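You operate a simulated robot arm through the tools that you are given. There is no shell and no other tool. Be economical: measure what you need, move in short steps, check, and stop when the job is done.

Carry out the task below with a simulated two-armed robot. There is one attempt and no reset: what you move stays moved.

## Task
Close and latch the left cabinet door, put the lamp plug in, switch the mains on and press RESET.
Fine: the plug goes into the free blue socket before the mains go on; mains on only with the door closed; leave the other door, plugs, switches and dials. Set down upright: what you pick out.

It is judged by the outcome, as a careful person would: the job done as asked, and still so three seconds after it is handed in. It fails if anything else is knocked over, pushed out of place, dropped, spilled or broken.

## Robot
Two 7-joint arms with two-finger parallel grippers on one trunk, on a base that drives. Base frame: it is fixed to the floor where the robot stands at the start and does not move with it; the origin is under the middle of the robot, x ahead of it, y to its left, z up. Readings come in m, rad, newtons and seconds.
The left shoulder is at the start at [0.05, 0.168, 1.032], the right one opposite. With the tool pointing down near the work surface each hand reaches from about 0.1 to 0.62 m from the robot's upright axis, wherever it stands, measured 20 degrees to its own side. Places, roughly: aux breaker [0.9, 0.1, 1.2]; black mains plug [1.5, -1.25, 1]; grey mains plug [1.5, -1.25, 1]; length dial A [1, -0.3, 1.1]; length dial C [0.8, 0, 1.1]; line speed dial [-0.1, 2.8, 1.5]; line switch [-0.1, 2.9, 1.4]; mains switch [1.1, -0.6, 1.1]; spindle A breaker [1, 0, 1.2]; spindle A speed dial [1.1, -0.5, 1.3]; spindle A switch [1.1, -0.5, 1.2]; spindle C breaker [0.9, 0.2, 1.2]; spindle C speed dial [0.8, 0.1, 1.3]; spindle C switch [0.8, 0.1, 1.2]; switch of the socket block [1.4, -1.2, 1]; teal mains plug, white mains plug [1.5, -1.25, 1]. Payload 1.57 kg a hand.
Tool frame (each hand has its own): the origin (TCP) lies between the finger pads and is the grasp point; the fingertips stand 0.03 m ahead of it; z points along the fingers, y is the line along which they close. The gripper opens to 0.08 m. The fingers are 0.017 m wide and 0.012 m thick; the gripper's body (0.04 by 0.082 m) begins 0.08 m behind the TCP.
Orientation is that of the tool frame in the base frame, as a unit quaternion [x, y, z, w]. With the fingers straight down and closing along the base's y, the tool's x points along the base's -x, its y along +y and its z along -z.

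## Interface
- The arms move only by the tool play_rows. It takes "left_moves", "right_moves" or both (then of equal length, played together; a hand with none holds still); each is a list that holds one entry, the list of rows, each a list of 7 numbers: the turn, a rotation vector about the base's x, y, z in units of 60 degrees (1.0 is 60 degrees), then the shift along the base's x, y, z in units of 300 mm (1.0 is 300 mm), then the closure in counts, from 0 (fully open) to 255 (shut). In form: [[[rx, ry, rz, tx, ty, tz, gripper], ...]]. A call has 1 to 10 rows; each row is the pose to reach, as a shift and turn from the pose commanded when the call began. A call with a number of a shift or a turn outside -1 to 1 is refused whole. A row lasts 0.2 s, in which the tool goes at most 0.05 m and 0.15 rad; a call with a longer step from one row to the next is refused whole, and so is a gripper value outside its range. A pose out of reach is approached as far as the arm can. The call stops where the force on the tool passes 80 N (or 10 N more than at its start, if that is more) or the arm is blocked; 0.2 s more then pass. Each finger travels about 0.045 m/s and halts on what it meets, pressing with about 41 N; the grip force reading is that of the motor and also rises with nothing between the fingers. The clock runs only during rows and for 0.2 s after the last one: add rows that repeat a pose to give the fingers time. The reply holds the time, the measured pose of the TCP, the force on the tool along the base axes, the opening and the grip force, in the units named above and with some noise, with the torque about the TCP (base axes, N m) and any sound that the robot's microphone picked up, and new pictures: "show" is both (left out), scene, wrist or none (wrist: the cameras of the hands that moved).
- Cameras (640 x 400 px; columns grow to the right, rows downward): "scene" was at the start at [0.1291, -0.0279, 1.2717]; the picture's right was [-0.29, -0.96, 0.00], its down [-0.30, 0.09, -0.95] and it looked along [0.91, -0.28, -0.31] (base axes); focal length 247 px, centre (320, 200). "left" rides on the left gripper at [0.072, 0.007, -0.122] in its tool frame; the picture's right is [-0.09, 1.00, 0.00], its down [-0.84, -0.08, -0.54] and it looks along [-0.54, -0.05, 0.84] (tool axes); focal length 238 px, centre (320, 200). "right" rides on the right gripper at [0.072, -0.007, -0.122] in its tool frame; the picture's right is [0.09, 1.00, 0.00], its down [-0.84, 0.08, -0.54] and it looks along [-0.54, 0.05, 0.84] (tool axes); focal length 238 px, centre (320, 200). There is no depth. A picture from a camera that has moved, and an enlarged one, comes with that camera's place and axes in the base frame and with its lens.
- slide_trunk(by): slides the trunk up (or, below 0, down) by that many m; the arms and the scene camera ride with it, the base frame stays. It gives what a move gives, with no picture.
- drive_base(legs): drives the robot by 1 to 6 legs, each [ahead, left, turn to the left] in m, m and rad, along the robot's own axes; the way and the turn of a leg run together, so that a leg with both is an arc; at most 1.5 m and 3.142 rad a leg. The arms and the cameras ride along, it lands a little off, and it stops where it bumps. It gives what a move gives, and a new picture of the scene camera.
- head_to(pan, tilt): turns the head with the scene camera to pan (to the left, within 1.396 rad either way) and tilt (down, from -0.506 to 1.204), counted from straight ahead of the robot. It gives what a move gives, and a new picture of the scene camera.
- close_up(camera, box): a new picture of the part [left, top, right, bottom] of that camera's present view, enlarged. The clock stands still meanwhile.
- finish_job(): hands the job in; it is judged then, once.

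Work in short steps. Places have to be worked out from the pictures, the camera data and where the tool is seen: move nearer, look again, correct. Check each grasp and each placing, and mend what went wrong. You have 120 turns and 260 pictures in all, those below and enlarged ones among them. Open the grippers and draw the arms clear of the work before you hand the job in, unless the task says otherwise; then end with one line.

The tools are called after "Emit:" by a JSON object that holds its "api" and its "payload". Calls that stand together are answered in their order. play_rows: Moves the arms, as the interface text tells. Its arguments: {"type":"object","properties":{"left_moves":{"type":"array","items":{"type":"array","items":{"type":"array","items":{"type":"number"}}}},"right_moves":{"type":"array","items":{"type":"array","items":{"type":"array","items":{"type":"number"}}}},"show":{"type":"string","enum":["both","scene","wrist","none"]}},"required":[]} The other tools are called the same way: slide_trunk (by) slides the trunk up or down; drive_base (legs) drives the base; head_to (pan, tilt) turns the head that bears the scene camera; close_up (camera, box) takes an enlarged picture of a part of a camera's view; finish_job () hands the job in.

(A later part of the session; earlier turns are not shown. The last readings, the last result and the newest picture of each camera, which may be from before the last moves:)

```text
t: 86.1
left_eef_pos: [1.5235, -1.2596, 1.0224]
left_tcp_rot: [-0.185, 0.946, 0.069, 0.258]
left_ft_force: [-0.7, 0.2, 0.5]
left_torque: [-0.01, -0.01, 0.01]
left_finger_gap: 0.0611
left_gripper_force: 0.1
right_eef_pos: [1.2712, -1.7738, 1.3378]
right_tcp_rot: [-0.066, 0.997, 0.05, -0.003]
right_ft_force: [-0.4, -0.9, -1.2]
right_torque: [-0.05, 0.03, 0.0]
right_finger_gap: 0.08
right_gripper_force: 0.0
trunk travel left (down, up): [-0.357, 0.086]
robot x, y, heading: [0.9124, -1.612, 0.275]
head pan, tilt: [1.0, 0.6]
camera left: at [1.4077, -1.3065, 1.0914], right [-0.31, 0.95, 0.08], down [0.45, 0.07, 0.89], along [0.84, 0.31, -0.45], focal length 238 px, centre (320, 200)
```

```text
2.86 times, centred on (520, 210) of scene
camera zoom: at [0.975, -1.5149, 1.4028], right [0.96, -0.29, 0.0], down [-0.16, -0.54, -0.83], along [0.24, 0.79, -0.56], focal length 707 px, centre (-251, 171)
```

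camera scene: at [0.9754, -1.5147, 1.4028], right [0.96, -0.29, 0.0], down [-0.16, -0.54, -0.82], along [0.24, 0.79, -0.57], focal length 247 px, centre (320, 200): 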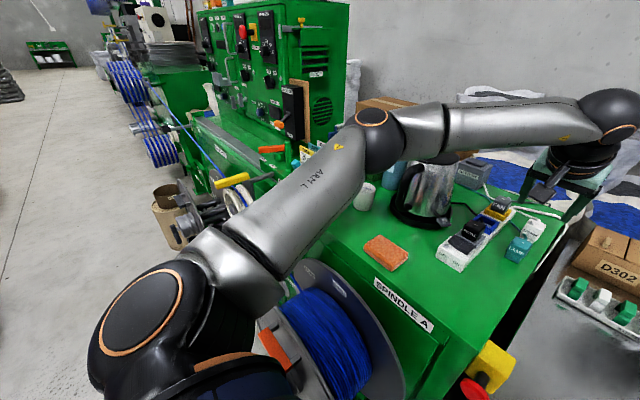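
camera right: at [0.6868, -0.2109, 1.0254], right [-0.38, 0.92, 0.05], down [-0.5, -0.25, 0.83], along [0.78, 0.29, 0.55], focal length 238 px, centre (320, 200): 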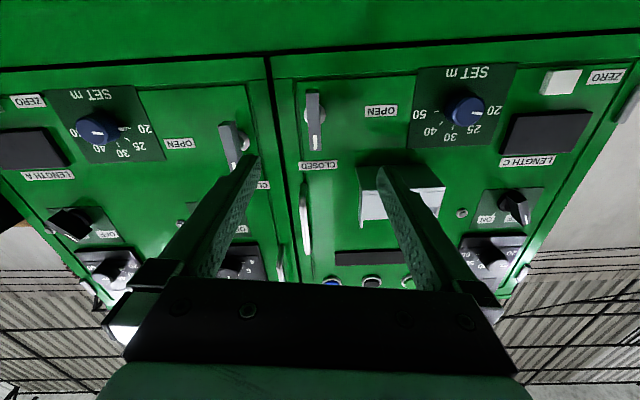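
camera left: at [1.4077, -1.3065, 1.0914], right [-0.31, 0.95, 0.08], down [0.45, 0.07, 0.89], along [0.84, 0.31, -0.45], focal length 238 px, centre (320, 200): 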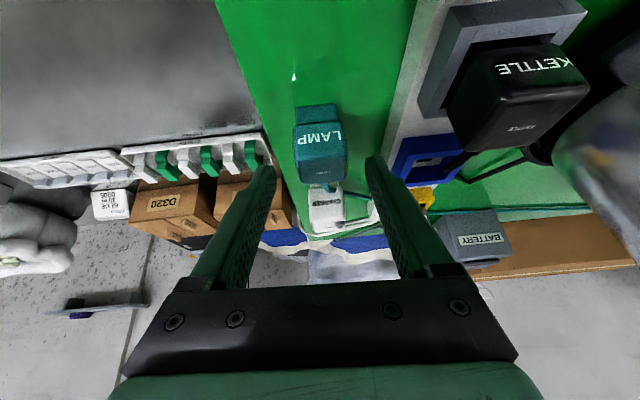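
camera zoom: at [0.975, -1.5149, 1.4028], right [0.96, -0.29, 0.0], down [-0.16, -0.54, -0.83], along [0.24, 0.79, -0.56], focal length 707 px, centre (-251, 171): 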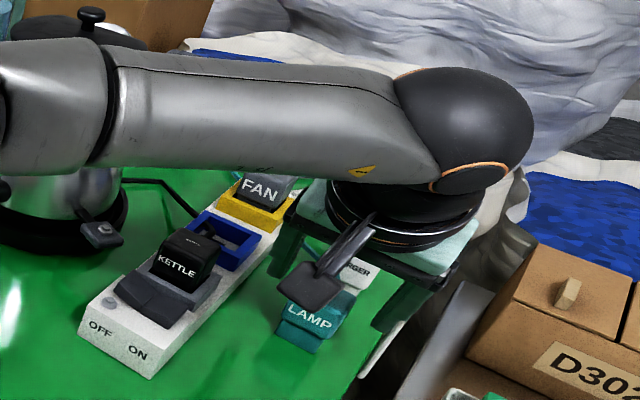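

Centred between the fingers. I lower the last 2.3 cm and close.

Emit:
{"api": "play_rows", "payload": {"left_moves": [[[0, 0, 0, 0.01, 0.003, -0.04, 60], [0, 0, 0, 0.013, 0.005, -0.078, 60], [0, 0, 0, 0.013, 0.005, -0.078, 150], [0, 0, 0, 0.013, 0.005, -0.078, 255], [0, 0, 0, 0.013, 0.005, -0.078, 255], [0, 0, 0, 0.013, 0.005, -0.078, 255]]], "show": "wrist"}}

```text
t: 87.5
left_eef_pos: [1.5287, -1.2596, 1.0004]
left_tcp_rot: [-0.185, 0.946, 0.068, 0.257]
left_ft_force: [-0.1, 0.5, -0.3]
left_torque: [0.01, -0.02, 0.0]
left_finger_gap: 0.0352
left_gripper_force: 34.8
right_eef_pos: [1.2714, -1.7743, 1.3365]
right_tcp_rot: [-0.066, 0.997, 0.049, -0.002]
right_ft_force: [0.0, -0.1, 0.4]
right_torque: [-0.01, 0.01, -0.01]
right_finger_gap: 0.0799
right_gripper_force: 0.0
trunk travel left (down, up): [-0.357, 0.086]
robot x, y, heading: [0.9076, -1.6069, 0.277]
head pan, tilt: [1.0, 0.6]
camera left: at [1.4113, -1.3052, 1.0679], right [-0.31, 0.95, 0.08], down [0.45, 0.07, 0.89], along [0.84, 0.31, -0.45], focal length 238 px, centre (320, 200)
```

left: 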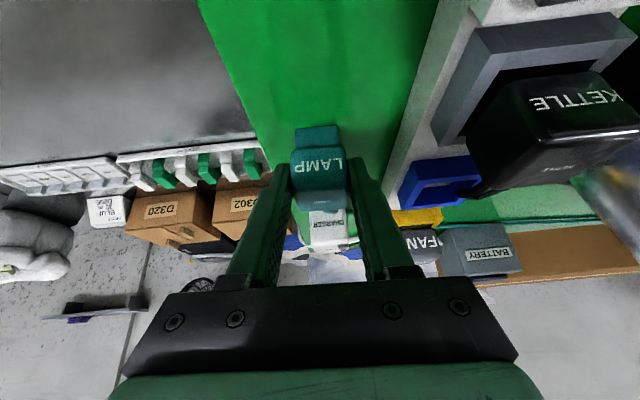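

Grip is firm (35 mm). I lift it 7 cm and look.

Emit:
{"api": "play_rows", "payload": {"left_moves": [[[0, 0, 0, 0, 0, 0.1, 255], [0, 0, 0, 0, 0, 0.2, 255], [0, 0, 0, 0, 0.02, 0.25, 255]]], "show": "both"}}

Emit:
{"api": "close_up", "payload": {"camera": "scene", "box": [440, 120, 600, 280]}}

```text
t: 88.3
left_eef_pos: [1.5279, -1.2533, 1.0735]
left_tcp_rot: [-0.185, 0.946, 0.068, 0.255]
left_ft_force: [-1.2, 0.1, -0.7]
left_torque: [0.01, 0.0, 0.0]
left_finger_gap: 0.0354
left_gripper_force: 41.0
right_eef_pos: [1.2722, -1.775, 1.3373]
right_tcp_rot: [-0.066, 0.997, 0.05, -0.002]
right_ft_force: [0.0, 0.6, 0.2]
right_torque: [-0.01, -0.03, 0.02]
right_finger_gap: 0.08
right_gripper_force: 0.0
trunk travel left (down, up): [-0.357, 0.086]
robot x, y, heading: [0.9108, -1.6115, 0.28]
head pan, tilt: [1.0, 0.6]
camera scene: at [0.9749, -1.5148, 1.4028], right [0.96, -0.29, 0.0], down [-0.16, -0.54, -0.83], along [0.24, 0.79, -0.56], focal length 247 px, centre (320, 200)
camera left: at [1.4115, -1.2993, 1.1431], right [-0.31, 0.95, 0.08], down [0.45, 0.07, 0.89], along [0.84, 0.31, -0.45], focal length 238 px, centre (320, 200)
```

scene: 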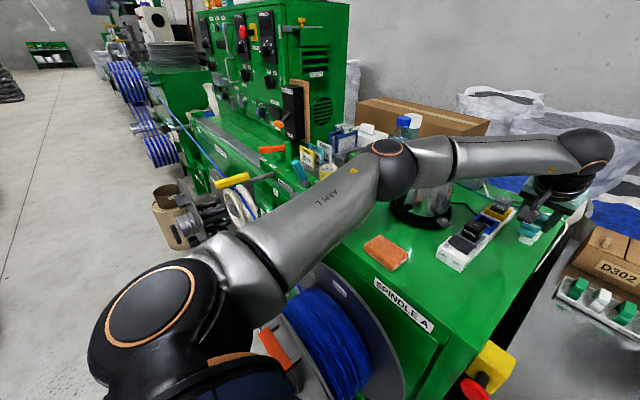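
left: 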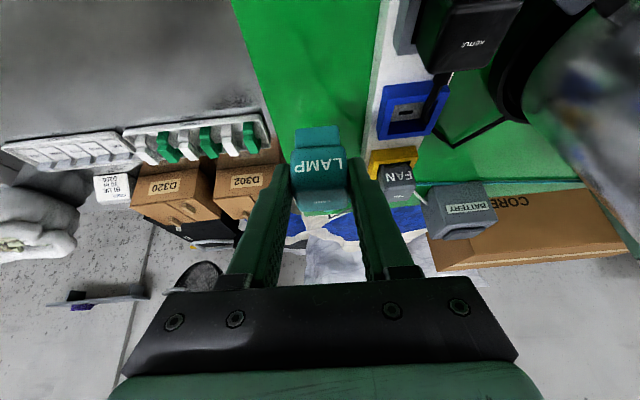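

```text
2.50 times, centred on (520, 200) of scene
camera zoom: at [0.9749, -1.5148, 1.4028], right [0.96, -0.29, 0.0], down [-0.16, -0.54, -0.83], along [0.24, 0.79, -0.56], focal length 618 px, centre (-180, 200)
```

zoom: 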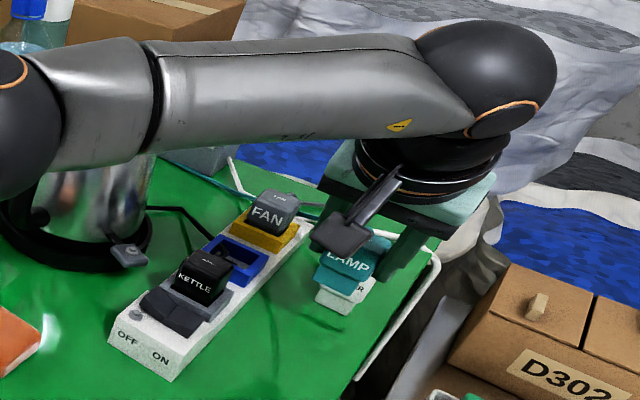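

Plug lifted upright. I shift it left to over the blue socket, keeping the height, in small steps so the forearm stays clear of the kettle.

Emit:
{"api": "play_rows", "payload": {"left_moves": [[[0, 0, 0, 0.005, 0.1, 0, 255], [0, 0, 0, 0.01, 0.2, 0, 255], [0, 0, 0, 0.013, 0.303, 0, 255]]], "show": "both"}}

Emit:
{"api": "close_up", "payload": {"camera": "left", "box": [240, 70, 440, 220]}}

Emit:
{"api": "close_up", "payload": {"camera": "scene", "box": [380, 120, 600, 280]}}

```text
t: 89.1
left_eef_pos: [1.5314, -1.1611, 1.0753]
left_tcp_rot: [-0.184, 0.947, 0.068, 0.256]
left_ft_force: [0.6, -0.4, -0.7]
left_torque: [0.03, 0.05, -0.03]
left_finger_gap: 0.0357
left_gripper_force: 40.7
right_eef_pos: [1.2723, -1.7745, 1.3372]
right_tcp_rot: [-0.066, 0.997, 0.05, -0.003]
right_ft_force: [0.9, 1.1, 0.7]
right_torque: [-0.02, 0.0, 0.0]
right_finger_gap: 0.0798
right_gripper_force: 0.1
trunk travel left (down, up): [-0.357, 0.086]
robot x, y, heading: [0.9145, -1.6123, 0.28]
head pan, tilt: [1.0, 0.6]
camera scene: at [0.9751, -1.5144, 1.4027], right [0.96, -0.29, 0.0], down [-0.16, -0.54, -0.82], along [0.24, 0.79, -0.57], focal length 247 px, centre (320, 200)
camera left: at [1.4156, -1.2069, 1.1432], right [-0.31, 0.95, 0.08], down [0.45, 0.07, 0.89], along [0.84, 0.31, -0.45], focal length 238 px, centre (320, 200)
```

scene: 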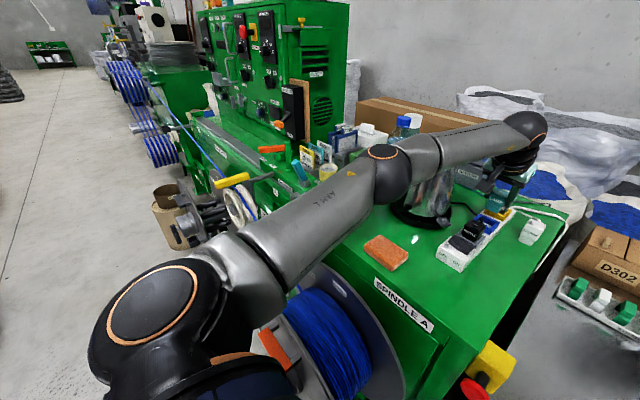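
left: 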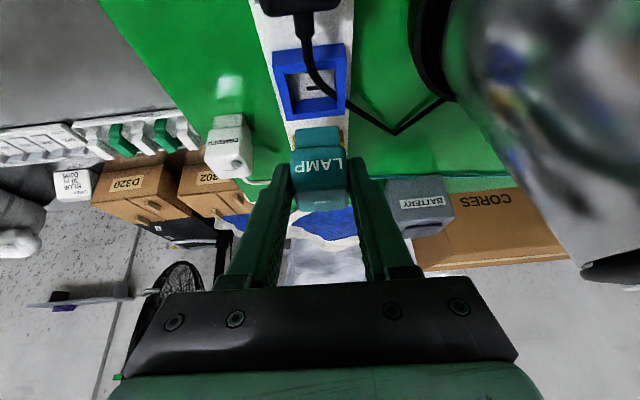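

```text
2.67 times, centred on (340, 145) of left
camera zoom: at [1.4156, -1.2069, 1.1432], right [-0.31, 0.95, 0.08], down [0.45, 0.07, 0.89], along [0.84, 0.31, -0.45], focal length 636 px, centre (267, 347)
```

zoom: 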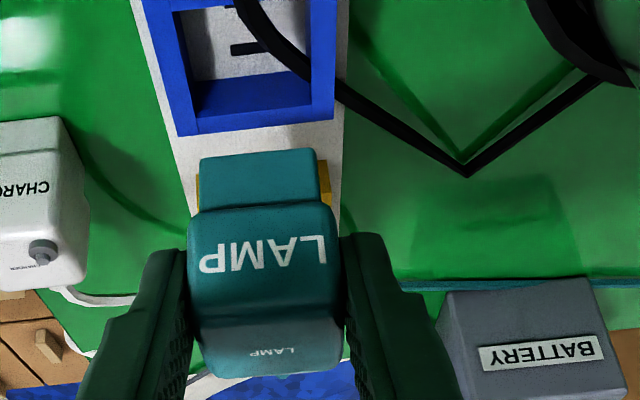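

```text
2.50 times, centred on (490, 200) of scene
camera zoom: at [0.9751, -1.5144, 1.4027], right [0.96, -0.29, 0.0], down [-0.16, -0.54, -0.82], along [0.24, 0.79, -0.57], focal length 618 px, centre (-105, 200)
```

zoom: 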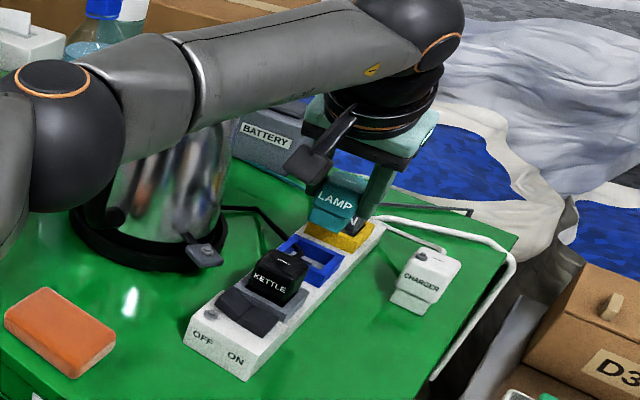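

The plug hangs nearly over the blue socket. I lower it 3.5 cm to just above the frame and compare directly.

Emit:
{"api": "play_rows", "payload": {"left_moves": [[[0, 0, 0, -0.01, 0, -0.06, 255], [0, 0, 0, -0.015, 0, -0.117, 255]]], "show": "none"}}

Emit:
{"api": "close_up", "payload": {"camera": "left", "box": [240, 50, 440, 220]}}

Emit:
{"api": "close_up", "payload": {"camera": "scene", "box": [450, 160, 570, 260]}}

```text
t: 89.7
left_eef_pos: [1.5274, -1.1616, 1.0392]
left_tcp_rot: [-0.185, 0.946, 0.067, 0.258]
left_ft_force: [0.6, 0.0, 0.8]
left_torque: [-0.03, 0.0, -0.01]
left_finger_gap: 0.0354
left_gripper_force: 41.1
right_eef_pos: [1.2716, -1.7742, 1.3373]
right_tcp_rot: [-0.066, 0.997, 0.05, -0.003]
right_ft_force: [-0.1, 0.0, -0.1]
right_torque: [-0.02, -0.01, 0.0]
right_finger_gap: 0.08
right_gripper_force: 0.0
trunk travel left (down, up): [-0.357, 0.086]
robot x, y, heading: [0.9135, -1.6084, 0.281]
head pan, tilt: [1.0, 0.6]
```

```text
2.35 times, centred on (340, 135) of left
camera zoom: at [1.4111, -1.2079, 1.1077], right [-0.31, 0.95, 0.08], down [0.45, 0.07, 0.89], along [0.84, 0.31, -0.45], focal length 561 px, centre (273, 353)
```

zoom: 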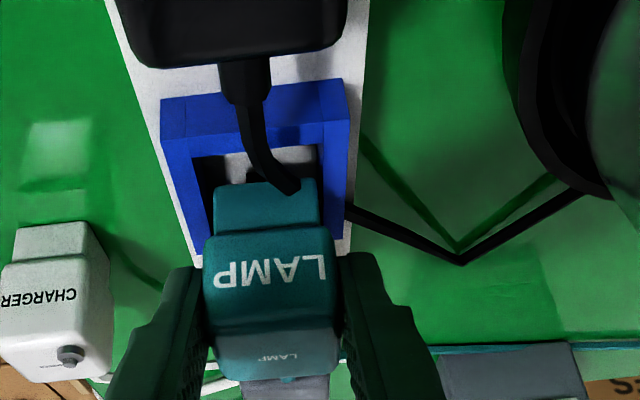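

```text
4.00 times, centred on (510, 210) of scene
camera zoom: at [0.975, -1.5149, 1.4028], right [0.96, -0.29, 0.0], down [-0.16, -0.54, -0.83], along [0.24, 0.79, -0.56], focal length 989 px, centre (-440, 160)
```

zoom: 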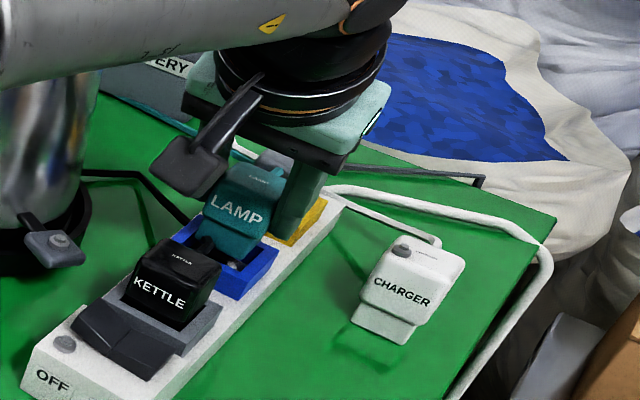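

Foot and recess look aligned in both directions. I lower in small increments, watching the force.

Emit:
{"api": "play_rows", "payload": {"left_moves": [[[0, 0, 0, 0, 0, -0.02, 255], [0, 0, 0, 0, 0, -0.04, 255], [0, 0, 0, 0, 0, -0.06, 255]]], "show": "none"}}

Emit:
{"api": "close_up", "payload": {"camera": "left", "box": [240, 50, 440, 220]}}

Emit:
{"api": "close_up", "payload": {"camera": "scene", "box": [450, 160, 570, 260]}}

```text
t: 90.5
left_eef_pos: [1.5264, -1.1624, 1.0308]
left_tcp_rot: [-0.186, 0.944, 0.069, 0.264]
left_ft_force: [-3.8, 1.5, 28.1]
left_torque: [0.01, -0.65, 0.04]
left_finger_gap: 0.0356
left_gripper_force: 41.2
right_eef_pos: [1.268, -1.7741, 1.3396]
right_tcp_rot: [-0.066, 0.997, 0.05, 0.0]
right_ft_force: [-0.5, -0.3, 0.4]
right_torque: [-0.01, -0.03, 0.0]
right_finger_gap: 0.0798
right_gripper_force: 0.0
trunk travel left (down, up): [-0.357, 0.086]
robot x, y, heading: [0.9126, -1.6082, 0.274]
head pan, tilt: [1.0, 0.6]
```

```text
2.35 times, centred on (340, 135) of left
camera zoom: at [1.4095, -1.2088, 1.0974], right [-0.31, 0.95, 0.08], down [0.44, 0.07, 0.9], along [0.84, 0.32, -0.43], focal length 561 px, centre (273, 353)
```

zoom: 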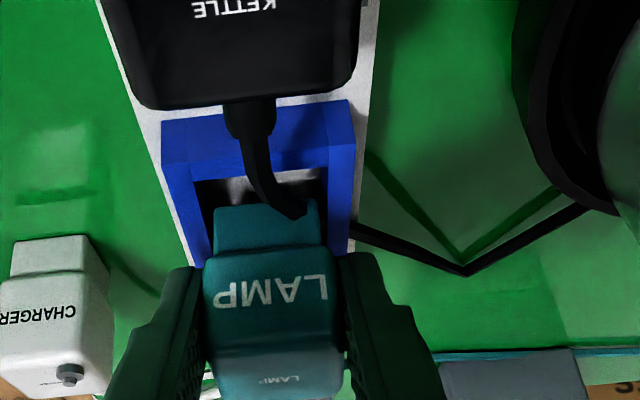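

```text
4.00 times, centred on (510, 210) of scene
camera zoom: at [0.971, -1.5169, 1.4035], right [0.96, -0.29, 0.0], down [-0.16, -0.54, -0.83], along [0.24, 0.79, -0.56], focal length 989 px, centre (-440, 160)
```

zoom: 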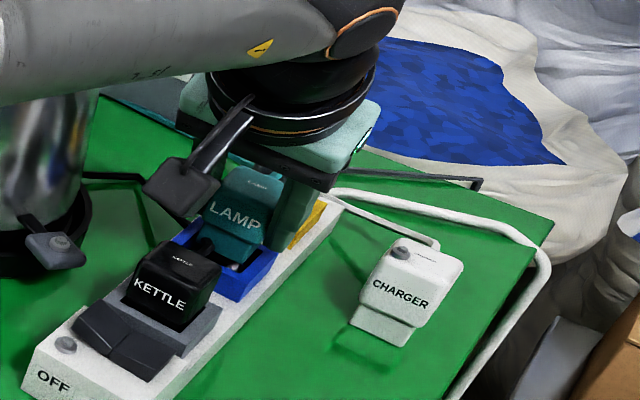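

Contact at the frame: the foot sits ~7 mm too far back (recess floor visible in front of it). I lift slightly, shift 7 mm toward me along the strip and try again.

Emit:
{"api": "play_rows", "payload": {"left_moves": [[[0, 0, 0, 0, 0, 0.04, 255], [0, 0, 0, -0.021, -0.008, 0.04, 255], [0, 0, 0, -0.021, -0.008, 0.0, 255], [0, 0, 0, -0.021, -0.008, -0.02, 255]]], "show": "none"}}

Emit:
{"api": "close_up", "payload": {"camera": "left", "box": [240, 50, 440, 220]}}

```text
t: 91.5
left_eef_pos: [1.5203, -1.1647, 1.0206]
left_tcp_rot: [-0.185, 0.945, 0.069, 0.261]
left_ft_force: [-4.6, 2.1, 18.2]
left_torque: [-0.24, -0.14, -0.14]
left_finger_gap: 0.0353
left_gripper_force: 40.6
right_eef_pos: [1.268, -1.776, 1.3384]
right_tcp_rot: [-0.066, 0.997, 0.05, -0.002]
right_ft_force: [-0.1, 0.1, 0.2]
right_torque: [-0.04, 0.0, 0.01]
right_finger_gap: 0.08
right_gripper_force: 0.0
trunk travel left (down, up): [-0.357, 0.086]
robot x, y, heading: [0.9138, -1.6108, 0.279]
head pan, tilt: [1.0, 0.6]
```

```text
2.35 times, centred on (340, 135) of left
camera zoom: at [1.4032, -1.2114, 1.0884], right [-0.31, 0.95, 0.08], down [0.44, 0.07, 0.89], along [0.84, 0.31, -0.44], focal length 561 px, centre (273, 353)
```

zoom: 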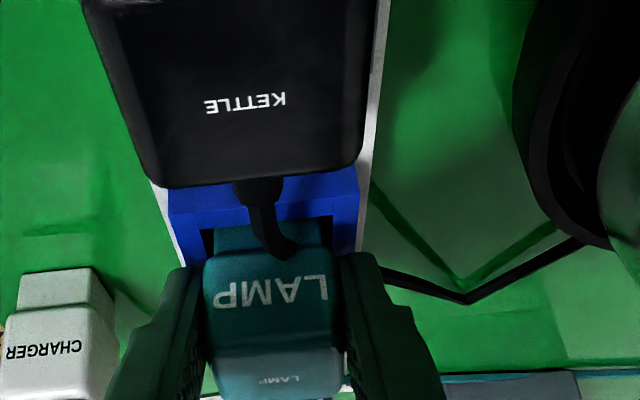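

It's entering (z down by 1 cm more). I push down farther gently.

Emit:
{"api": "play_rows", "payload": {"left_moves": [[[0, 0, 0, 0, 0, -0.02, 255], [0, 0, 0, 0, 0, -0.04, 255], [0, 0, 0, 0, 0, -0.06, 255]]], "show": "none"}}

Emit:
{"api": "close_up", "payload": {"camera": "left", "box": [240, 50, 440, 220]}}

Emit:
{"api": "close_up", "payload": {"camera": "scene", "box": [450, 160, 570, 260]}}

```text
t: 92.3
left_eef_pos: [1.5185, -1.1666, 1.0205]
left_tcp_rot: [-0.185, 0.941, 0.067, 0.273]
left_ft_force: [-18.7, 4.4, 60.4]
left_torque: [-0.73, -0.38, -0.71]
left_finger_gap: 0.0352
left_gripper_force: 41.4
right_eef_pos: [1.2626, -1.7775, 1.3413]
right_tcp_rot: [-0.066, 0.997, 0.051, 0.002]
right_ft_force: [-0.4, -0.8, 0.4]
right_torque: [-0.05, -0.01, 0.02]
right_finger_gap: 0.0803
right_gripper_force: 0.1
trunk travel left (down, up): [-0.357, 0.086]
robot x, y, heading: [0.9132, -1.6101, 0.276]
head pan, tilt: [1.0, 0.6]
```

```text
2.35 times, centred on (340, 135) of left
camera zoom: at [1.4008, -1.2121, 1.0844], right [-0.31, 0.95, 0.08], down [0.42, 0.07, 0.91], along [0.85, 0.32, -0.42], focal length 561 px, centre (273, 353)
```

zoom: 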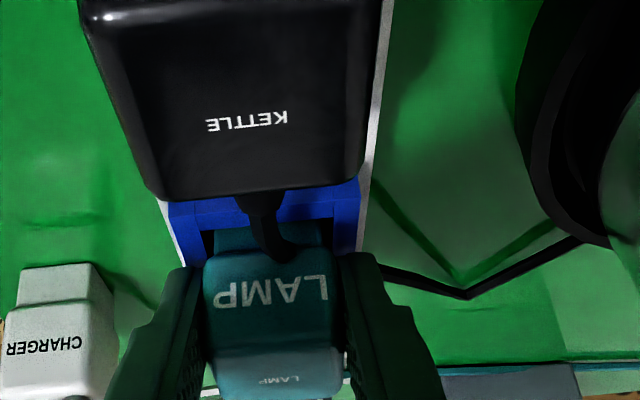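

```text
4.00 times, centred on (510, 210) of scene
camera zoom: at [0.9655, -1.5189, 1.4043], right [0.96, -0.29, 0.01], down [-0.16, -0.54, -0.83], along [0.24, 0.79, -0.56], focal length 989 px, centre (-440, 160)
```

zoom: 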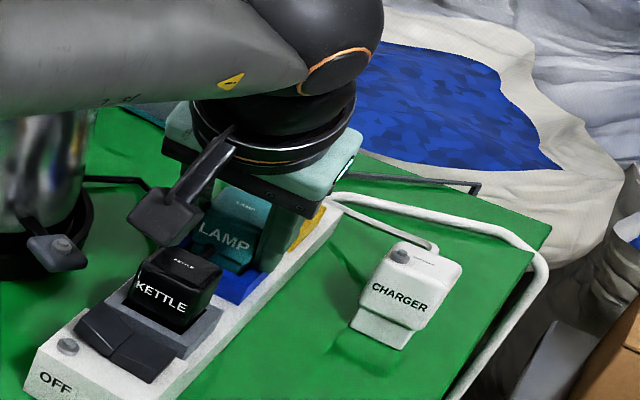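

It stopped at z = 1.0205 under 60 N, about 1 cm into the recess, which matches the foot height, so it looks seated. I relax the push, release, and rise to inspect.

Emit:
{"api": "play_rows", "payload": {"left_moves": [[[0, 0, 0, 0.005, 0.003, 0.04, 255], [0, 0, 0, 0.005, 0.003, 0.05, 150], [0, 0, 0, 0.005, 0.003, 0.05, 60], [0, 0, 0, 0.005, 0.003, 0.05, 60], [0, 0, 0, 0.005, 0.003, 0.15, 60], [0, 0, 0, 0, 0, 0.28, 60], [0, 0, 0, -0.02, -0.01, 0.4, 60]]], "show": "none"}}

Emit:
{"api": "close_up", "payload": {"camera": "left", "box": [220, 0, 440, 190]}}

Emit:
{"api": "close_up", "payload": {"camera": "scene", "box": [430, 160, 570, 280]}}

```text
t: 93.9
left_eef_pos: [1.5155, -1.1689, 1.1181]
left_tcp_rot: [-0.184, 0.946, 0.067, 0.257]
left_ft_force: [0.7, 0.0, 0.6]
left_torque: [-0.01, 0.0, 0.0]
left_finger_gap: 0.0614
left_gripper_force: 0.2
right_eef_pos: [1.2706, -1.7755, 1.3368]
right_tcp_rot: [-0.066, 0.997, 0.049, -0.002]
right_ft_force: [-0.1, -0.4, -0.3]
right_torque: [0.01, 0.0, 0.01]
right_finger_gap: 0.0798
right_gripper_force: 0.0
trunk travel left (down, up): [-0.357, 0.086]
robot x, y, heading: [0.9091, -1.611, 0.279]
head pan, tilt: [1.0, 0.6]
```

```text
2.11 times, centred on (330, 95) of left
camera zoom: at [1.3993, -1.2146, 1.1869], right [-0.31, 0.95, 0.08], down [0.45, 0.07, 0.89], along [0.84, 0.31, -0.45], focal length 502 px, centre (299, 421)
```

zoom: 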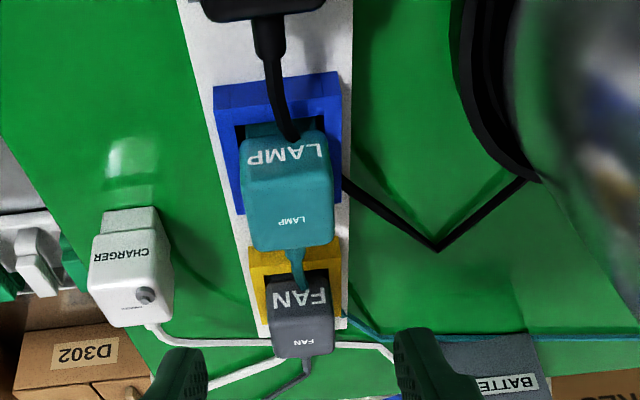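

```text
3.33 times, centred on (500, 220) of scene
camera zoom: at [0.9744, -1.5154, 1.4028], right [0.96, -0.29, 0.0], down [-0.16, -0.54, -0.83], along [0.24, 0.79, -0.56], focal length 824 px, centre (-280, 133)
```

zoom: 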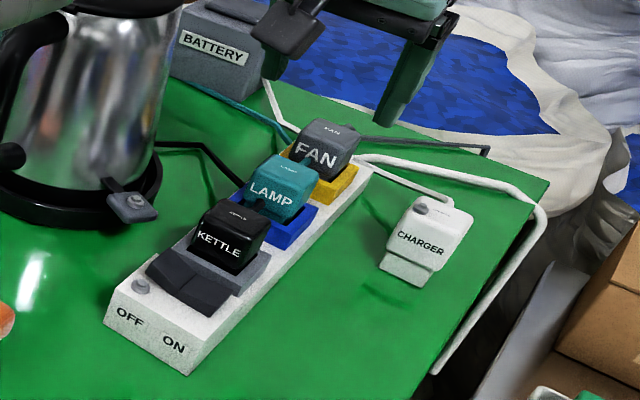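

Lamp is in the blue frame, upright, similar in height to its neighbours. I zoom in hard to compare its seating with KETTLE and FAN.

Emit:
{"api": "close_up", "payload": {"camera": "scene", "box": [460, 190, 520, 240]}}

Emit:
{"api": "close_up", "payload": {"camera": "left", "box": [280, 20, 360, 130]}}

```text
8.00 times, centred on (490, 215) of scene
camera zoom: at [0.9744, -1.5154, 1.4028], right [0.96, -0.29, 0.0], down [-0.16, -0.54, -0.83], along [0.24, 0.79, -0.56], focal length 1978 px, centre (-1040, 80)
```

zoom: 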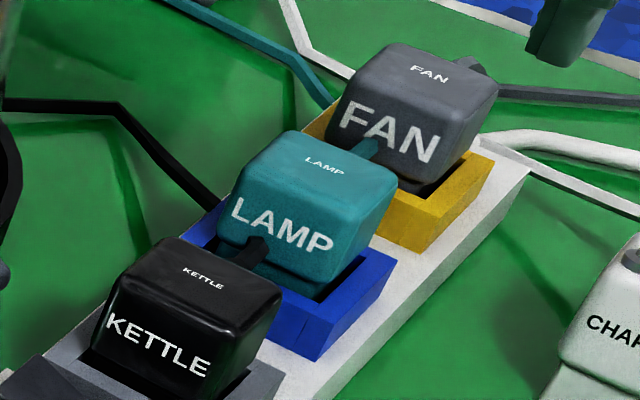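

```text
3.64 times, centred on (320, 75) of left
camera zoom: at [1.3993, -1.2146, 1.1869], right [-0.31, 0.95, 0.08], down [0.45, 0.07, 0.89], along [0.84, 0.31, -0.45], focal length 867 px, centre (320, 654)
```

zoom: 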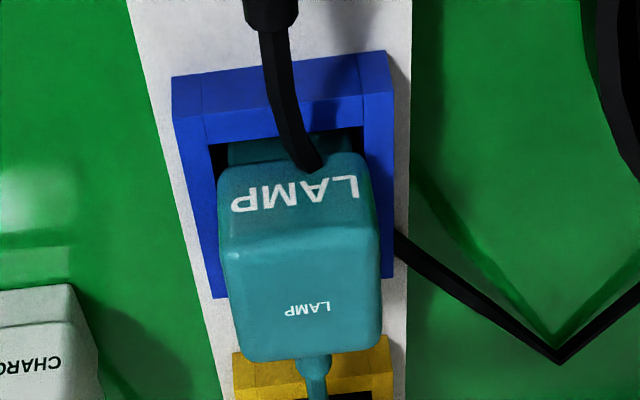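

Lamp seats just like FAN and KETTLE. I retract the left arm up and back the way it came.

Emit:
{"api": "play_rows", "payload": {"left_moves": [[[0, 0, 0, 0, 0, 0.15, 60], [0, 0, 0, -0.05, -0.06, 0.28, 60], [0, 0, 0, -0.12, -0.15, 0.38, 60], [0, 0, 0, -0.2, -0.24, 0.47, 60], [0, 0, 0, -0.28, -0.34, 0.55, 60], [0, 0, 0, -0.36, -0.44, 0.62, 60], [0, 0, 0, -0.44, -0.54, 0.68, 60], [0, 0, 0, -0.52, -0.64, 0.74, 60], [0, 0, 0, -0.6, -0.73, 0.78, 60], [0, 0, 0, -0.68, -0.82, 0.8, 60]]], "show": "none"}}

Emit:
{"api": "drive_base", "payload": {"legs": [[-0.5, -0.05, 0.0], [0.0, 0.9, 0.0]]}}

Emit:
{"api": "head_to", "payload": {"pan": 0.0, "tilt": 0.45}}

```text
t: 96.1
left_eef_pos: [1.3113, -1.4155, 1.3582]
left_tcp_rot: [-0.184, 0.947, 0.068, 0.256]
left_ft_force: [-0.2, -0.5, 0.1]
left_torque: [0.02, 0.02, 0.01]
left_finger_gap: 0.0613
left_gripper_force: 0.0
right_eef_pos: [1.2705, -1.7752, 1.337]
right_tcp_rot: [-0.066, 0.997, 0.05, -0.001]
right_ft_force: [0.3, -0.4, 0.2]
right_torque: [0.03, 0.03, 0.0]
right_finger_gap: 0.08
right_gripper_force: 0.1
trunk travel left (down, up): [-0.357, 0.086]
robot x, y, heading: [0.9098, -1.6087, 0.277]
head pan, tilt: [1.0, 0.6]
```

```text
t: 106.9
left_eef_pos: [0.602, -0.7313, 1.3585]
left_tcp_rot: [-0.183, 0.946, 0.068, 0.257]
left_ft_force: [0.8, 0.1, 0.1]
left_torque: [0.0, -0.01, 0.02]
left_finger_gap: 0.0611
left_gripper_force: 0.1
right_eef_pos: [0.56, -1.0909, 1.3373]
right_tcp_rot: [-0.065, 0.997, 0.049, -0.002]
right_ft_force: [0.4, -0.4, 1.2]
right_torque: [0.01, 0.04, 0.01]
right_finger_gap: 0.08
right_gripper_force: 0.0
trunk travel left (down, up): [-0.357, 0.086]
robot x, y, heading: [0.1977, -0.9237, 0.278]
head pan, tilt: [1.0, 0.6]
camera scene: at [0.2645, -0.8306, 1.4028], right [0.96, -0.29, 0.0], down [-0.16, -0.54, -0.83], along [0.24, 0.79, -0.56], focal length 247 px, centre (320, 200)
```

scene: 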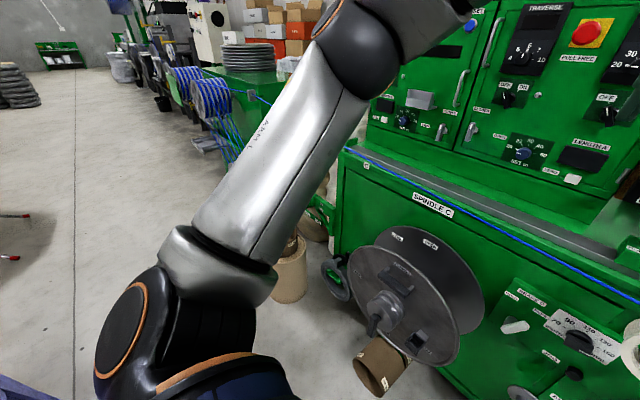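

```text
t: 108.2
left_eef_pos: [0.6017, -0.7309, 1.3585]
left_tcp_rot: [-0.184, 0.947, 0.068, 0.256]
left_ft_force: [0.2, -0.2, 0.3]
left_torque: [0.02, -0.01, -0.02]
left_finger_gap: 0.0614
left_gripper_force: 0.0
right_eef_pos: [0.5588, -1.091, 1.3376]
right_tcp_rot: [-0.065, 0.997, 0.049, -0.002]
right_ft_force: [-0.8, 0.5, 0.7]
right_torque: [-0.01, 0.0, 0.0]
right_finger_gap: 0.0801
right_gripper_force: 0.1
trunk travel left (down, up): [-0.357, 0.086]
robot x, y, heading: [0.2032, -0.9263, 0.271]
head pan, tilt: [0.0, 0.45]
camera scene: at [0.3272, -0.8902, 1.4163], right [0.27, -0.96, 0.0], down [-0.42, -0.12, -0.9], along [0.87, 0.25, -0.44], focal length 247 px, centre (320, 200)
```

scene: 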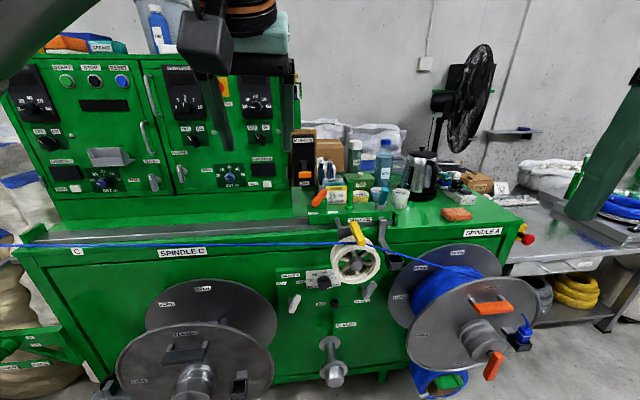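

Now in front of the middle bench section; the mains box is ahead. Zoom on it.

Emit:
{"api": "close_up", "payload": {"camera": "scene", "box": [250, 110, 370, 220]}}

```text
3.64 times, centred on (310, 165) of scene
camera zoom: at [0.3272, -0.8902, 1.4163], right [0.27, -0.96, 0.0], down [-0.42, -0.12, -0.9], along [0.87, 0.25, -0.44], focal length 899 px, centre (356, 327)
```

zoom: 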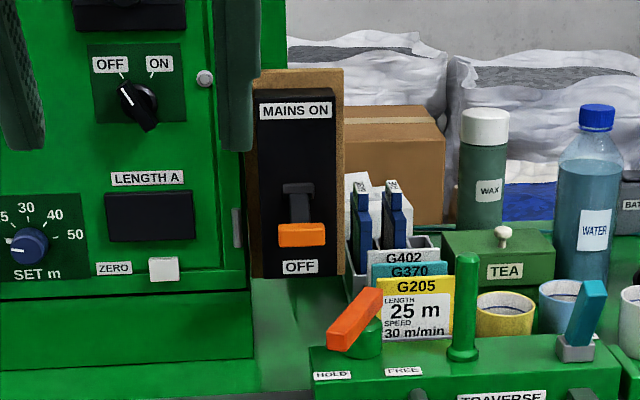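

The orange lever grip is at about (1.097, -0.615, 1.12), pivot near z 1.16. I need to be ~0.18 m closer for the left arm; try driving straight in between the drums.

Emit:
{"api": "drive_base", "payload": {"legs": [[0.2, 0.0, 0.0]]}}

```text
t: 109.8
left_eef_pos: [0.7926, -0.6767, 1.3585]
left_tcp_rot: [-0.184, 0.946, 0.068, 0.256]
left_ft_force: [-1.2, -0.7, -0.4]
left_torque: [0.02, 0.0, -0.04]
left_finger_gap: 0.0611
left_gripper_force: 0.2
right_eef_pos: [0.7499, -1.0372, 1.3382]
right_tcp_rot: [-0.066, 0.997, 0.05, -0.003]
right_ft_force: [-0.1, -0.1, 0.4]
right_torque: [-0.04, 0.04, -0.01]
right_finger_gap: 0.0797
right_gripper_force: 0.1
trunk travel left (down, up): [-0.357, 0.086]
robot x, y, heading: [0.3851, -0.8717, 0.276]
head pan, tilt: [0.0, 0.45]
camera scene: at [0.517, -0.8363, 1.4163], right [0.27, -0.96, 0.0], down [-0.42, -0.12, -0.9], along [0.87, 0.25, -0.44], focal length 247 px, centre (320, 200)
```

scene: 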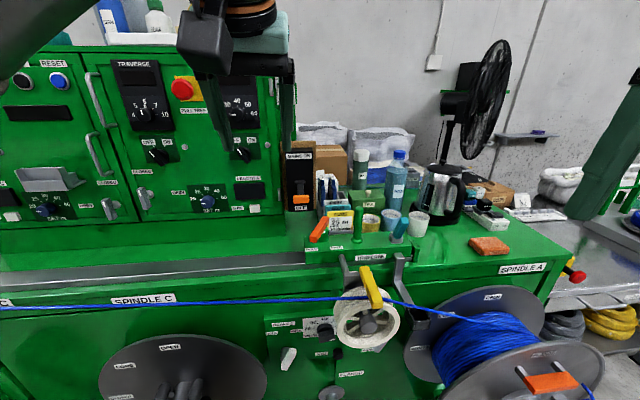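

Excellent, n ≈ -0.58 now. I raise the trunk and bring the left tool, tilted 45°, in front of the mains lever.

Emit:
{"api": "slide_trunk", "payload": {"by": 0.08}}

Emit:
{"api": "play_rows", "payload": {"left_moves": [[[0.02, -0.059, -0.021, 0.08, 0.015, -0.05, 20], [0.041, -0.118, -0.042, 0.17, 0.03, -0.12, 20], [0.062, -0.177, -0.063, 0.27, 0.045, -0.2, 20], [0.0825, -0.236, -0.085, 0.37, 0.06, -0.3, 20], [0.0825, -0.236, -0.085, 0.47, 0.08, -0.42, 20], [0.0825, -0.236, -0.085, 0.56, 0.1, -0.54, 20], [0.0825, -0.236, -0.085, 0.65, 0.12, -0.66, 20], [0.0825, -0.236, -0.085, 0.73, 0.13, -0.77, 20], [0.0825, -0.236, -0.085, 0.81, 0.146, -0.872, 20]]]}}

```text
t: 110.9
left_eef_pos: [0.7904, -0.6773, 1.438]
left_tcp_rot: [-0.185, 0.946, 0.068, 0.257]
left_ft_force: [0.5, 0.4, 1.4]
left_torque: [0.0, 0.0, 0.02]
left_finger_gap: 0.0613
left_gripper_force: 0.0
right_eef_pos: [0.7495, -1.0377, 1.4181]
right_tcp_rot: [-0.066, 0.997, 0.049, -0.002]
right_ft_force: [-0.7, -0.2, 0.4]
right_torque: [0.01, -0.02, -0.01]
right_finger_gap: 0.08
right_gripper_force: 0.0
trunk travel left (down, up): [-0.437, 0.006]
robot x, y, heading: [0.3876, -0.8717, 0.28]
head pan, tilt: [0.0, 0.45]
```

```text
t: 112.9
left_eef_pos: [1.035, -0.6335, 1.177]
left_tcp_rot: [-0.137, 0.911, 0.074, 0.382]
left_ft_force: [0.3, 0.0, 0.0]
left_torque: [0.02, -0.01, 0.0]
left_finger_gap: 0.0739
left_gripper_force: 0.0
right_eef_pos: [0.7488, -1.0351, 1.4181]
right_tcp_rot: [-0.065, 0.997, 0.05, -0.003]
right_ft_force: [-0.1, 1.3, -0.5]
right_torque: [-0.01, 0.01, -0.01]
right_finger_gap: 0.0798
right_gripper_force: 0.0
trunk travel left (down, up): [-0.437, 0.006]
robot x, y, heading: [0.3902, -0.8694, 0.282]
head pan, tilt: [0.0, 0.45]
camera scene: at [0.5171, -0.8365, 1.4963], right [0.27, -0.96, 0.0], down [-0.42, -0.12, -0.9], along [0.87, 0.25, -0.44], focal length 247 px, centre (320, 200)
camera left: at [0.9016, -0.672, 1.211], right [-0.24, 0.96, 0.1], down [0.22, -0.04, 0.97], along [0.94, 0.26, -0.2], focal length 238 px, centre (320, 200)
```

scene: 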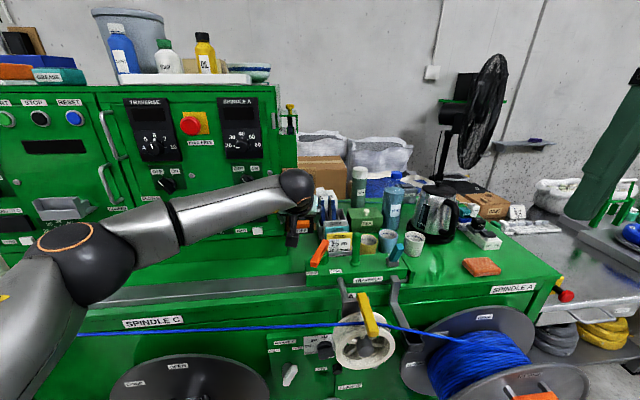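
left: 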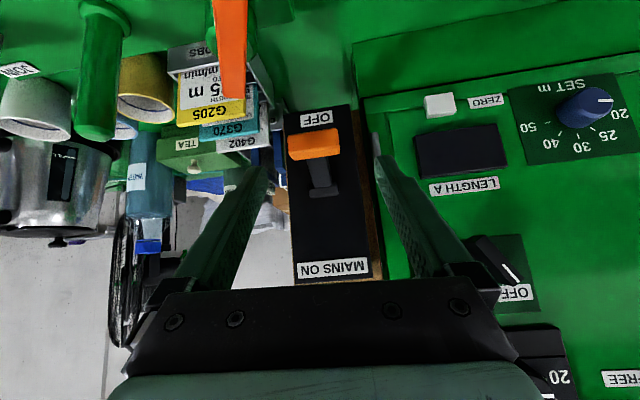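

The orange grip is centred in the wrist view at (1.088, -0.621, 1.121), ~46 mm wide. I narrow the gripper to ~6 cm and move in around it.

Emit:
{"api": "play_rows", "payload": {"left_moves": [[[0, 0, 0, 0.02, 0.0, -0.02, 65], [0, 0, 0, 0.07, 0.015, -0.07, 65], [0, 0, 0, 0.11, 0.025, -0.12, 65], [0, 0, 0, 0.15, 0.035, -0.165, 65]]], "show": "wrist"}}

```text
t: 113.9
left_eef_pos: [1.079, -0.6236, 1.1278]
left_tcp_rot: [-0.138, 0.911, 0.075, 0.381]
left_ft_force: [0.4, 0.8, -0.6]
left_torque: [0.04, 0.0, 0.01]
left_finger_gap: 0.0595
left_gripper_force: 0.2
right_eef_pos: [0.7508, -1.0381, 1.4173]
right_tcp_rot: [-0.065, 0.997, 0.051, -0.003]
right_ft_force: [-0.3, -0.6, 0.3]
right_torque: [0.01, 0.04, 0.01]
right_finger_gap: 0.0803
right_gripper_force: 0.0
trunk travel left (down, up): [-0.437, 0.006]
robot x, y, heading: [0.3884, -0.874, 0.279]
head pan, tilt: [0.0, 0.45]
camera left: at [0.9465, -0.6623, 1.1614], right [-0.24, 0.96, 0.1], down [0.22, -0.04, 0.97], along [0.94, 0.26, -0.2], focal length 238 px, centre (320, 200)
```

left: 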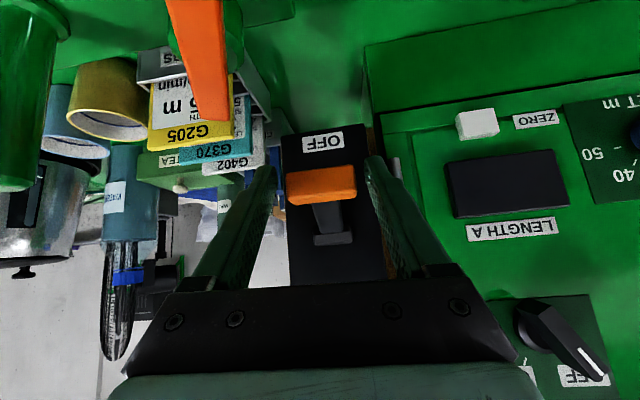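

The grip lies between the finger pads. I close on it.

Emit:
{"api": "play_rows", "payload": {"left_moves": [[[0, 0, 0, 0.015, 0.004, -0.01, 100], [0, 0, 0, 0.015, 0.004, -0.01, 180], [0, 0, 0, 0.015, 0.004, -0.01, 255], [0, 0, 0, 0.015, 0.004, -0.01, 255]]], "show": "wrist"}}

```text
t: 114.9
left_eef_pos: [1.0835, -0.6215, 1.1248]
left_tcp_rot: [-0.137, 0.911, 0.074, 0.381]
left_ft_force: [-2.2, 1.5, 1.7]
left_torque: [0.07, 0.0, -0.07]
left_finger_gap: 0.05
left_gripper_force: 40.1
right_eef_pos: [0.7496, -1.0376, 1.4177]
right_tcp_rot: [-0.066, 0.997, 0.049, -0.002]
right_ft_force: [0.2, 0.9, -0.5]
right_torque: [-0.01, 0.0, -0.01]
right_finger_gap: 0.0802
right_gripper_force: 0.1
trunk travel left (down, up): [-0.437, 0.006]
robot x, y, heading: [0.3914, -0.8728, 0.278]
head pan, tilt: [0.0, 0.45]
camera left: at [0.9499, -0.6602, 1.1589], right [-0.24, 0.96, 0.1], down [0.22, -0.04, 0.97], along [0.94, 0.26, -0.2], focal length 238 px, centre (320, 200)
```

left: 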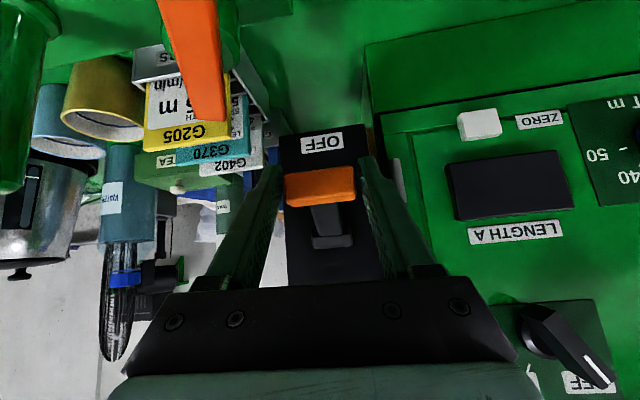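

Held (50 mm). The plug is in and the door is latched, so I swing the lever up along its arc to ON.

Emit:
{"api": "play_rows", "payload": {"left_moves": [[[0, 0, 0, -0.022, -0.007, 0.043, 255], [0, 0, 0, -0.048, -0.014, 0.09, 255], [0, 0, 0, -0.064, -0.019, 0.133, 255], [0, 0, 0, -0.048, -0.014, 0.177, 255], [0, 0, 0, -0.026, -0.007, 0.223, 255], [0, 0, 0, 0, 0, 0.267, 255], [0, 0, 0, 0.01, 0.003, 0.285, 255]]], "show": "wrist"}}

```text
t: 116.5
left_eef_pos: [1.0861, -0.62, 1.2125]
left_tcp_rot: [-0.137, 0.911, 0.074, 0.382]
left_ft_force: [0.0, 0.8, -0.1]
left_torque: [0.0, 0.0, 0.01]
left_finger_gap: 0.0003
left_gripper_force: 20.9
right_eef_pos: [0.7496, -1.0375, 1.4164]
right_tcp_rot: [-0.066, 0.997, 0.05, -0.003]
right_ft_force: [-0.6, 0.0, 0.6]
right_torque: [0.01, 0.03, -0.01]
right_finger_gap: 0.08
right_gripper_force: 0.0
trunk travel left (down, up): [-0.437, 0.006]
robot x, y, heading: [0.392, -0.8743, 0.277]
head pan, tilt: [0.0, 0.45]
camera left: at [0.9533, -0.6593, 1.2451], right [-0.24, 0.96, 0.1], down [0.22, -0.04, 0.98], along [0.94, 0.26, -0.2], focal length 238 px, centre (320, 200)
```

left: 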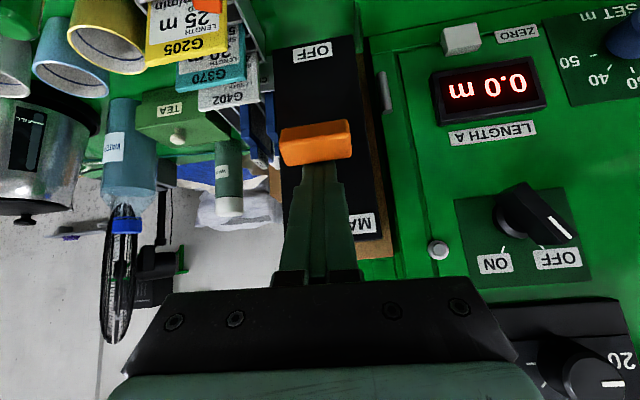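

The display lit up: mains are on, and the grip slipped free at the end. I back the hand away and check the lever's position.

Emit:
{"api": "play_rows", "payload": {"left_moves": [[[0, 0, 0, -0.12, -0.03, 0.09, 255], [0, 0, 0, -0.22, -0.06, 0.18, 255], [0, 0, 0, -0.33, -0.1, 0.27, 255]]], "show": "wrist"}}

Emit:
{"api": "close_up", "payload": {"camera": "left", "box": [250, 30, 410, 200]}}

```text
t: 117.3
left_eef_pos: [0.9849, -0.6504, 1.292]
left_tcp_rot: [-0.137, 0.911, 0.073, 0.382]
left_ft_force: [-0.2, 0.1, 0.2]
left_torque: [-0.01, -0.04, -0.02]
left_finger_gap: 0.0
left_gripper_force: 21.3
right_eef_pos: [0.7473, -1.0369, 1.4175]
right_tcp_rot: [-0.066, 0.997, 0.05, -0.003]
right_ft_force: [0.6, 0.4, 0.6]
right_torque: [0.0, -0.02, 0.02]
right_finger_gap: 0.0802
right_gripper_force: 0.1
trunk travel left (down, up): [-0.437, 0.006]
robot x, y, heading: [0.3901, -0.8703, 0.274]
head pan, tilt: [0.0, 0.45]
camera left: at [0.8519, -0.6894, 1.326], right [-0.25, 0.96, 0.1], down [0.22, -0.04, 0.98], along [0.94, 0.26, -0.2], focal length 238 px, centre (320, 200)
```

left: 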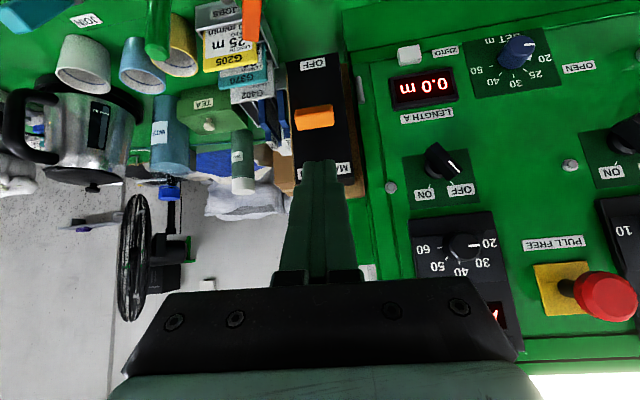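

```text
2.35 times, centred on (330, 115) of left
camera zoom: at [0.8519, -0.6894, 1.326], right [-0.25, 0.96, 0.1], down [0.22, -0.04, 0.98], along [0.94, 0.26, -0.2], focal length 561 px, centre (296, 400)
```

zoom: 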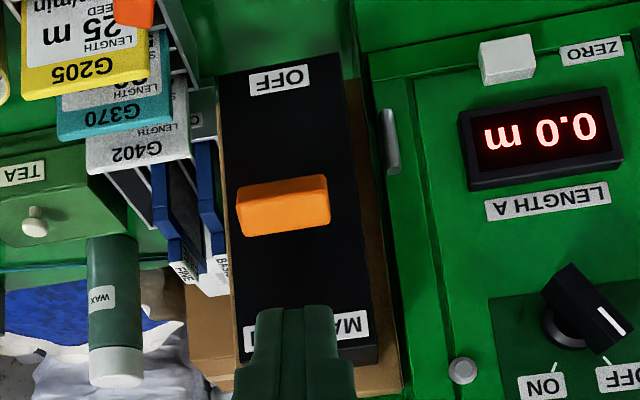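

The lever sits just above mid (grip z ≈ 1.187), maybe not at its end stop. I push it the rest of the way up from below/front with the closed fingers.

Emit:
{"api": "play_rows", "payload": {"left_moves": [[[0, 0, 0, 0.017, 0, -0.15, 255], [0, 0, 0, 0.05, 0.013, -0.3, 255], [0, 0, 0, 0.083, 0.023, -0.407, 255], [0, 0, 0, 0.183, 0.057, -0.4, 255], [0, 0, 0, 0.233, 0.07, -0.34, 255], [0, 0, 0, 0.267, 0.08, -0.29, 255], [0, 0, 0, 0.29, 0.087, -0.257, 255], [0, 0, 0, 0.307, 0.09, -0.233, 255]]], "show": "wrist"}}

```text
t: 118.9
left_eef_pos: [1.062, -0.6324, 1.1882]
left_tcp_rot: [-0.14, 0.923, 0.073, 0.351]
left_ft_force: [-8.6, -1.5, -3.5]
left_torque: [0.01, 0.13, 0.07]
left_finger_gap: 0.0
left_gripper_force: 21.3
right_eef_pos: [0.7489, -1.0377, 1.4174]
right_tcp_rot: [-0.065, 0.997, 0.05, -0.002]
right_ft_force: [0.3, 0.6, 0.3]
right_torque: [0.02, 0.0, 0.01]
right_finger_gap: 0.08
right_gripper_force: 0.1
trunk travel left (down, up): [-0.437, 0.006]
robot x, y, heading: [0.3894, -0.8706, 0.283]
head pan, tilt: [0.0, 0.45]
stopped in row 7 (left hand): the force on the tool passed its limit at 85 N (the readings are from after the stop); the commanded pose is now the measured one
camera left: at [0.9315, -0.6708, 1.2318], right [-0.24, 0.97, 0.1], down [0.28, -0.03, 0.96], along [0.93, 0.26, -0.27], focal length 238 px, centre (320, 200)
```

left: 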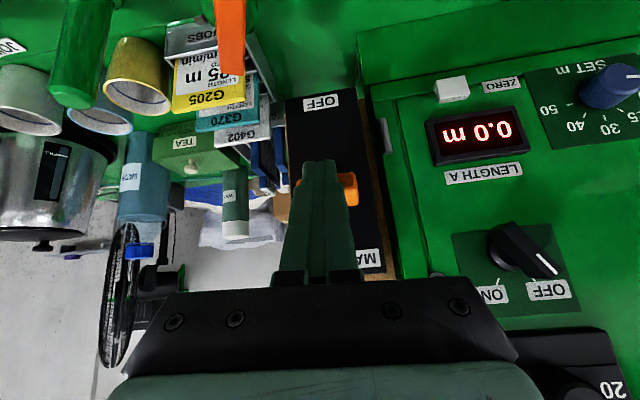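

85 N stop reached. I back off and look at the lever again.

Emit:
{"api": "play_rows", "payload": {"left_moves": [[[0, 0, 0, -0.08, -0.025, -0.02, 255], [0, 0, 0, -0.18, -0.05, 0.06, 255], [0, 0, 0, -0.24, -0.07, 0.2, 255], [0, 0, 0, -0.27, -0.08, 0.33, 255]]], "show": "none"}}

Emit:
{"api": "close_up", "payload": {"camera": "left", "box": [250, 30, 410, 200]}}

Emit:
{"api": "close_up", "payload": {"camera": "scene", "box": [240, 150, 380, 270]}}

```text
t: 119.9
left_eef_pos: [0.9824, -0.6555, 1.2888]
left_tcp_rot: [-0.14, 0.922, 0.073, 0.354]
left_ft_force: [0.1, 1.8, -0.4]
left_torque: [0.01, 0.02, -0.02]
left_finger_gap: 0.0
left_gripper_force: 21.4
right_eef_pos: [0.7475, -1.0377, 1.4182]
right_tcp_rot: [-0.066, 0.997, 0.049, -0.002]
right_ft_force: [0.7, -0.2, -0.2]
right_torque: [0.01, 0.03, 0.02]
right_finger_gap: 0.0799
right_gripper_force: 0.1
trunk travel left (down, up): [-0.437, 0.006]
robot x, y, heading: [0.3854, -0.8701, 0.276]
head pan, tilt: [0.0, 0.45]
```

```text
2.35 times, centred on (330, 115) of left
camera zoom: at [0.8514, -0.6947, 1.3318], right [-0.24, 0.97, 0.1], down [0.28, -0.03, 0.96], along [0.93, 0.26, -0.26], focal length 561 px, centre (296, 400)
```

zoom: 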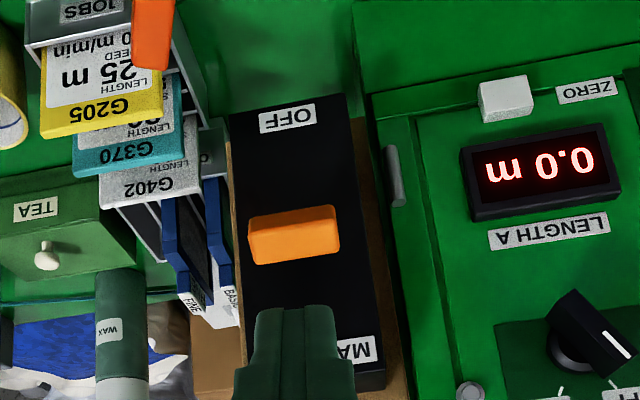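

```text
3.33 times, centred on (310, 210) of scene
camera zoom: at [0.5146, -0.8368, 1.4964], right [0.27, -0.96, 0.0], down [-0.42, -0.12, -0.9], along [0.87, 0.25, -0.43], focal length 824 px, centre (353, 167)
```

zoom: 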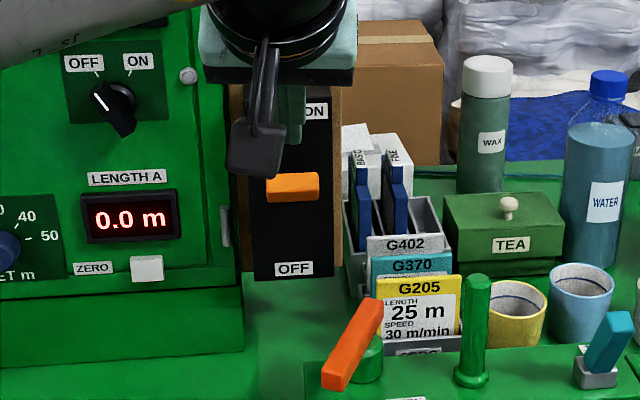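

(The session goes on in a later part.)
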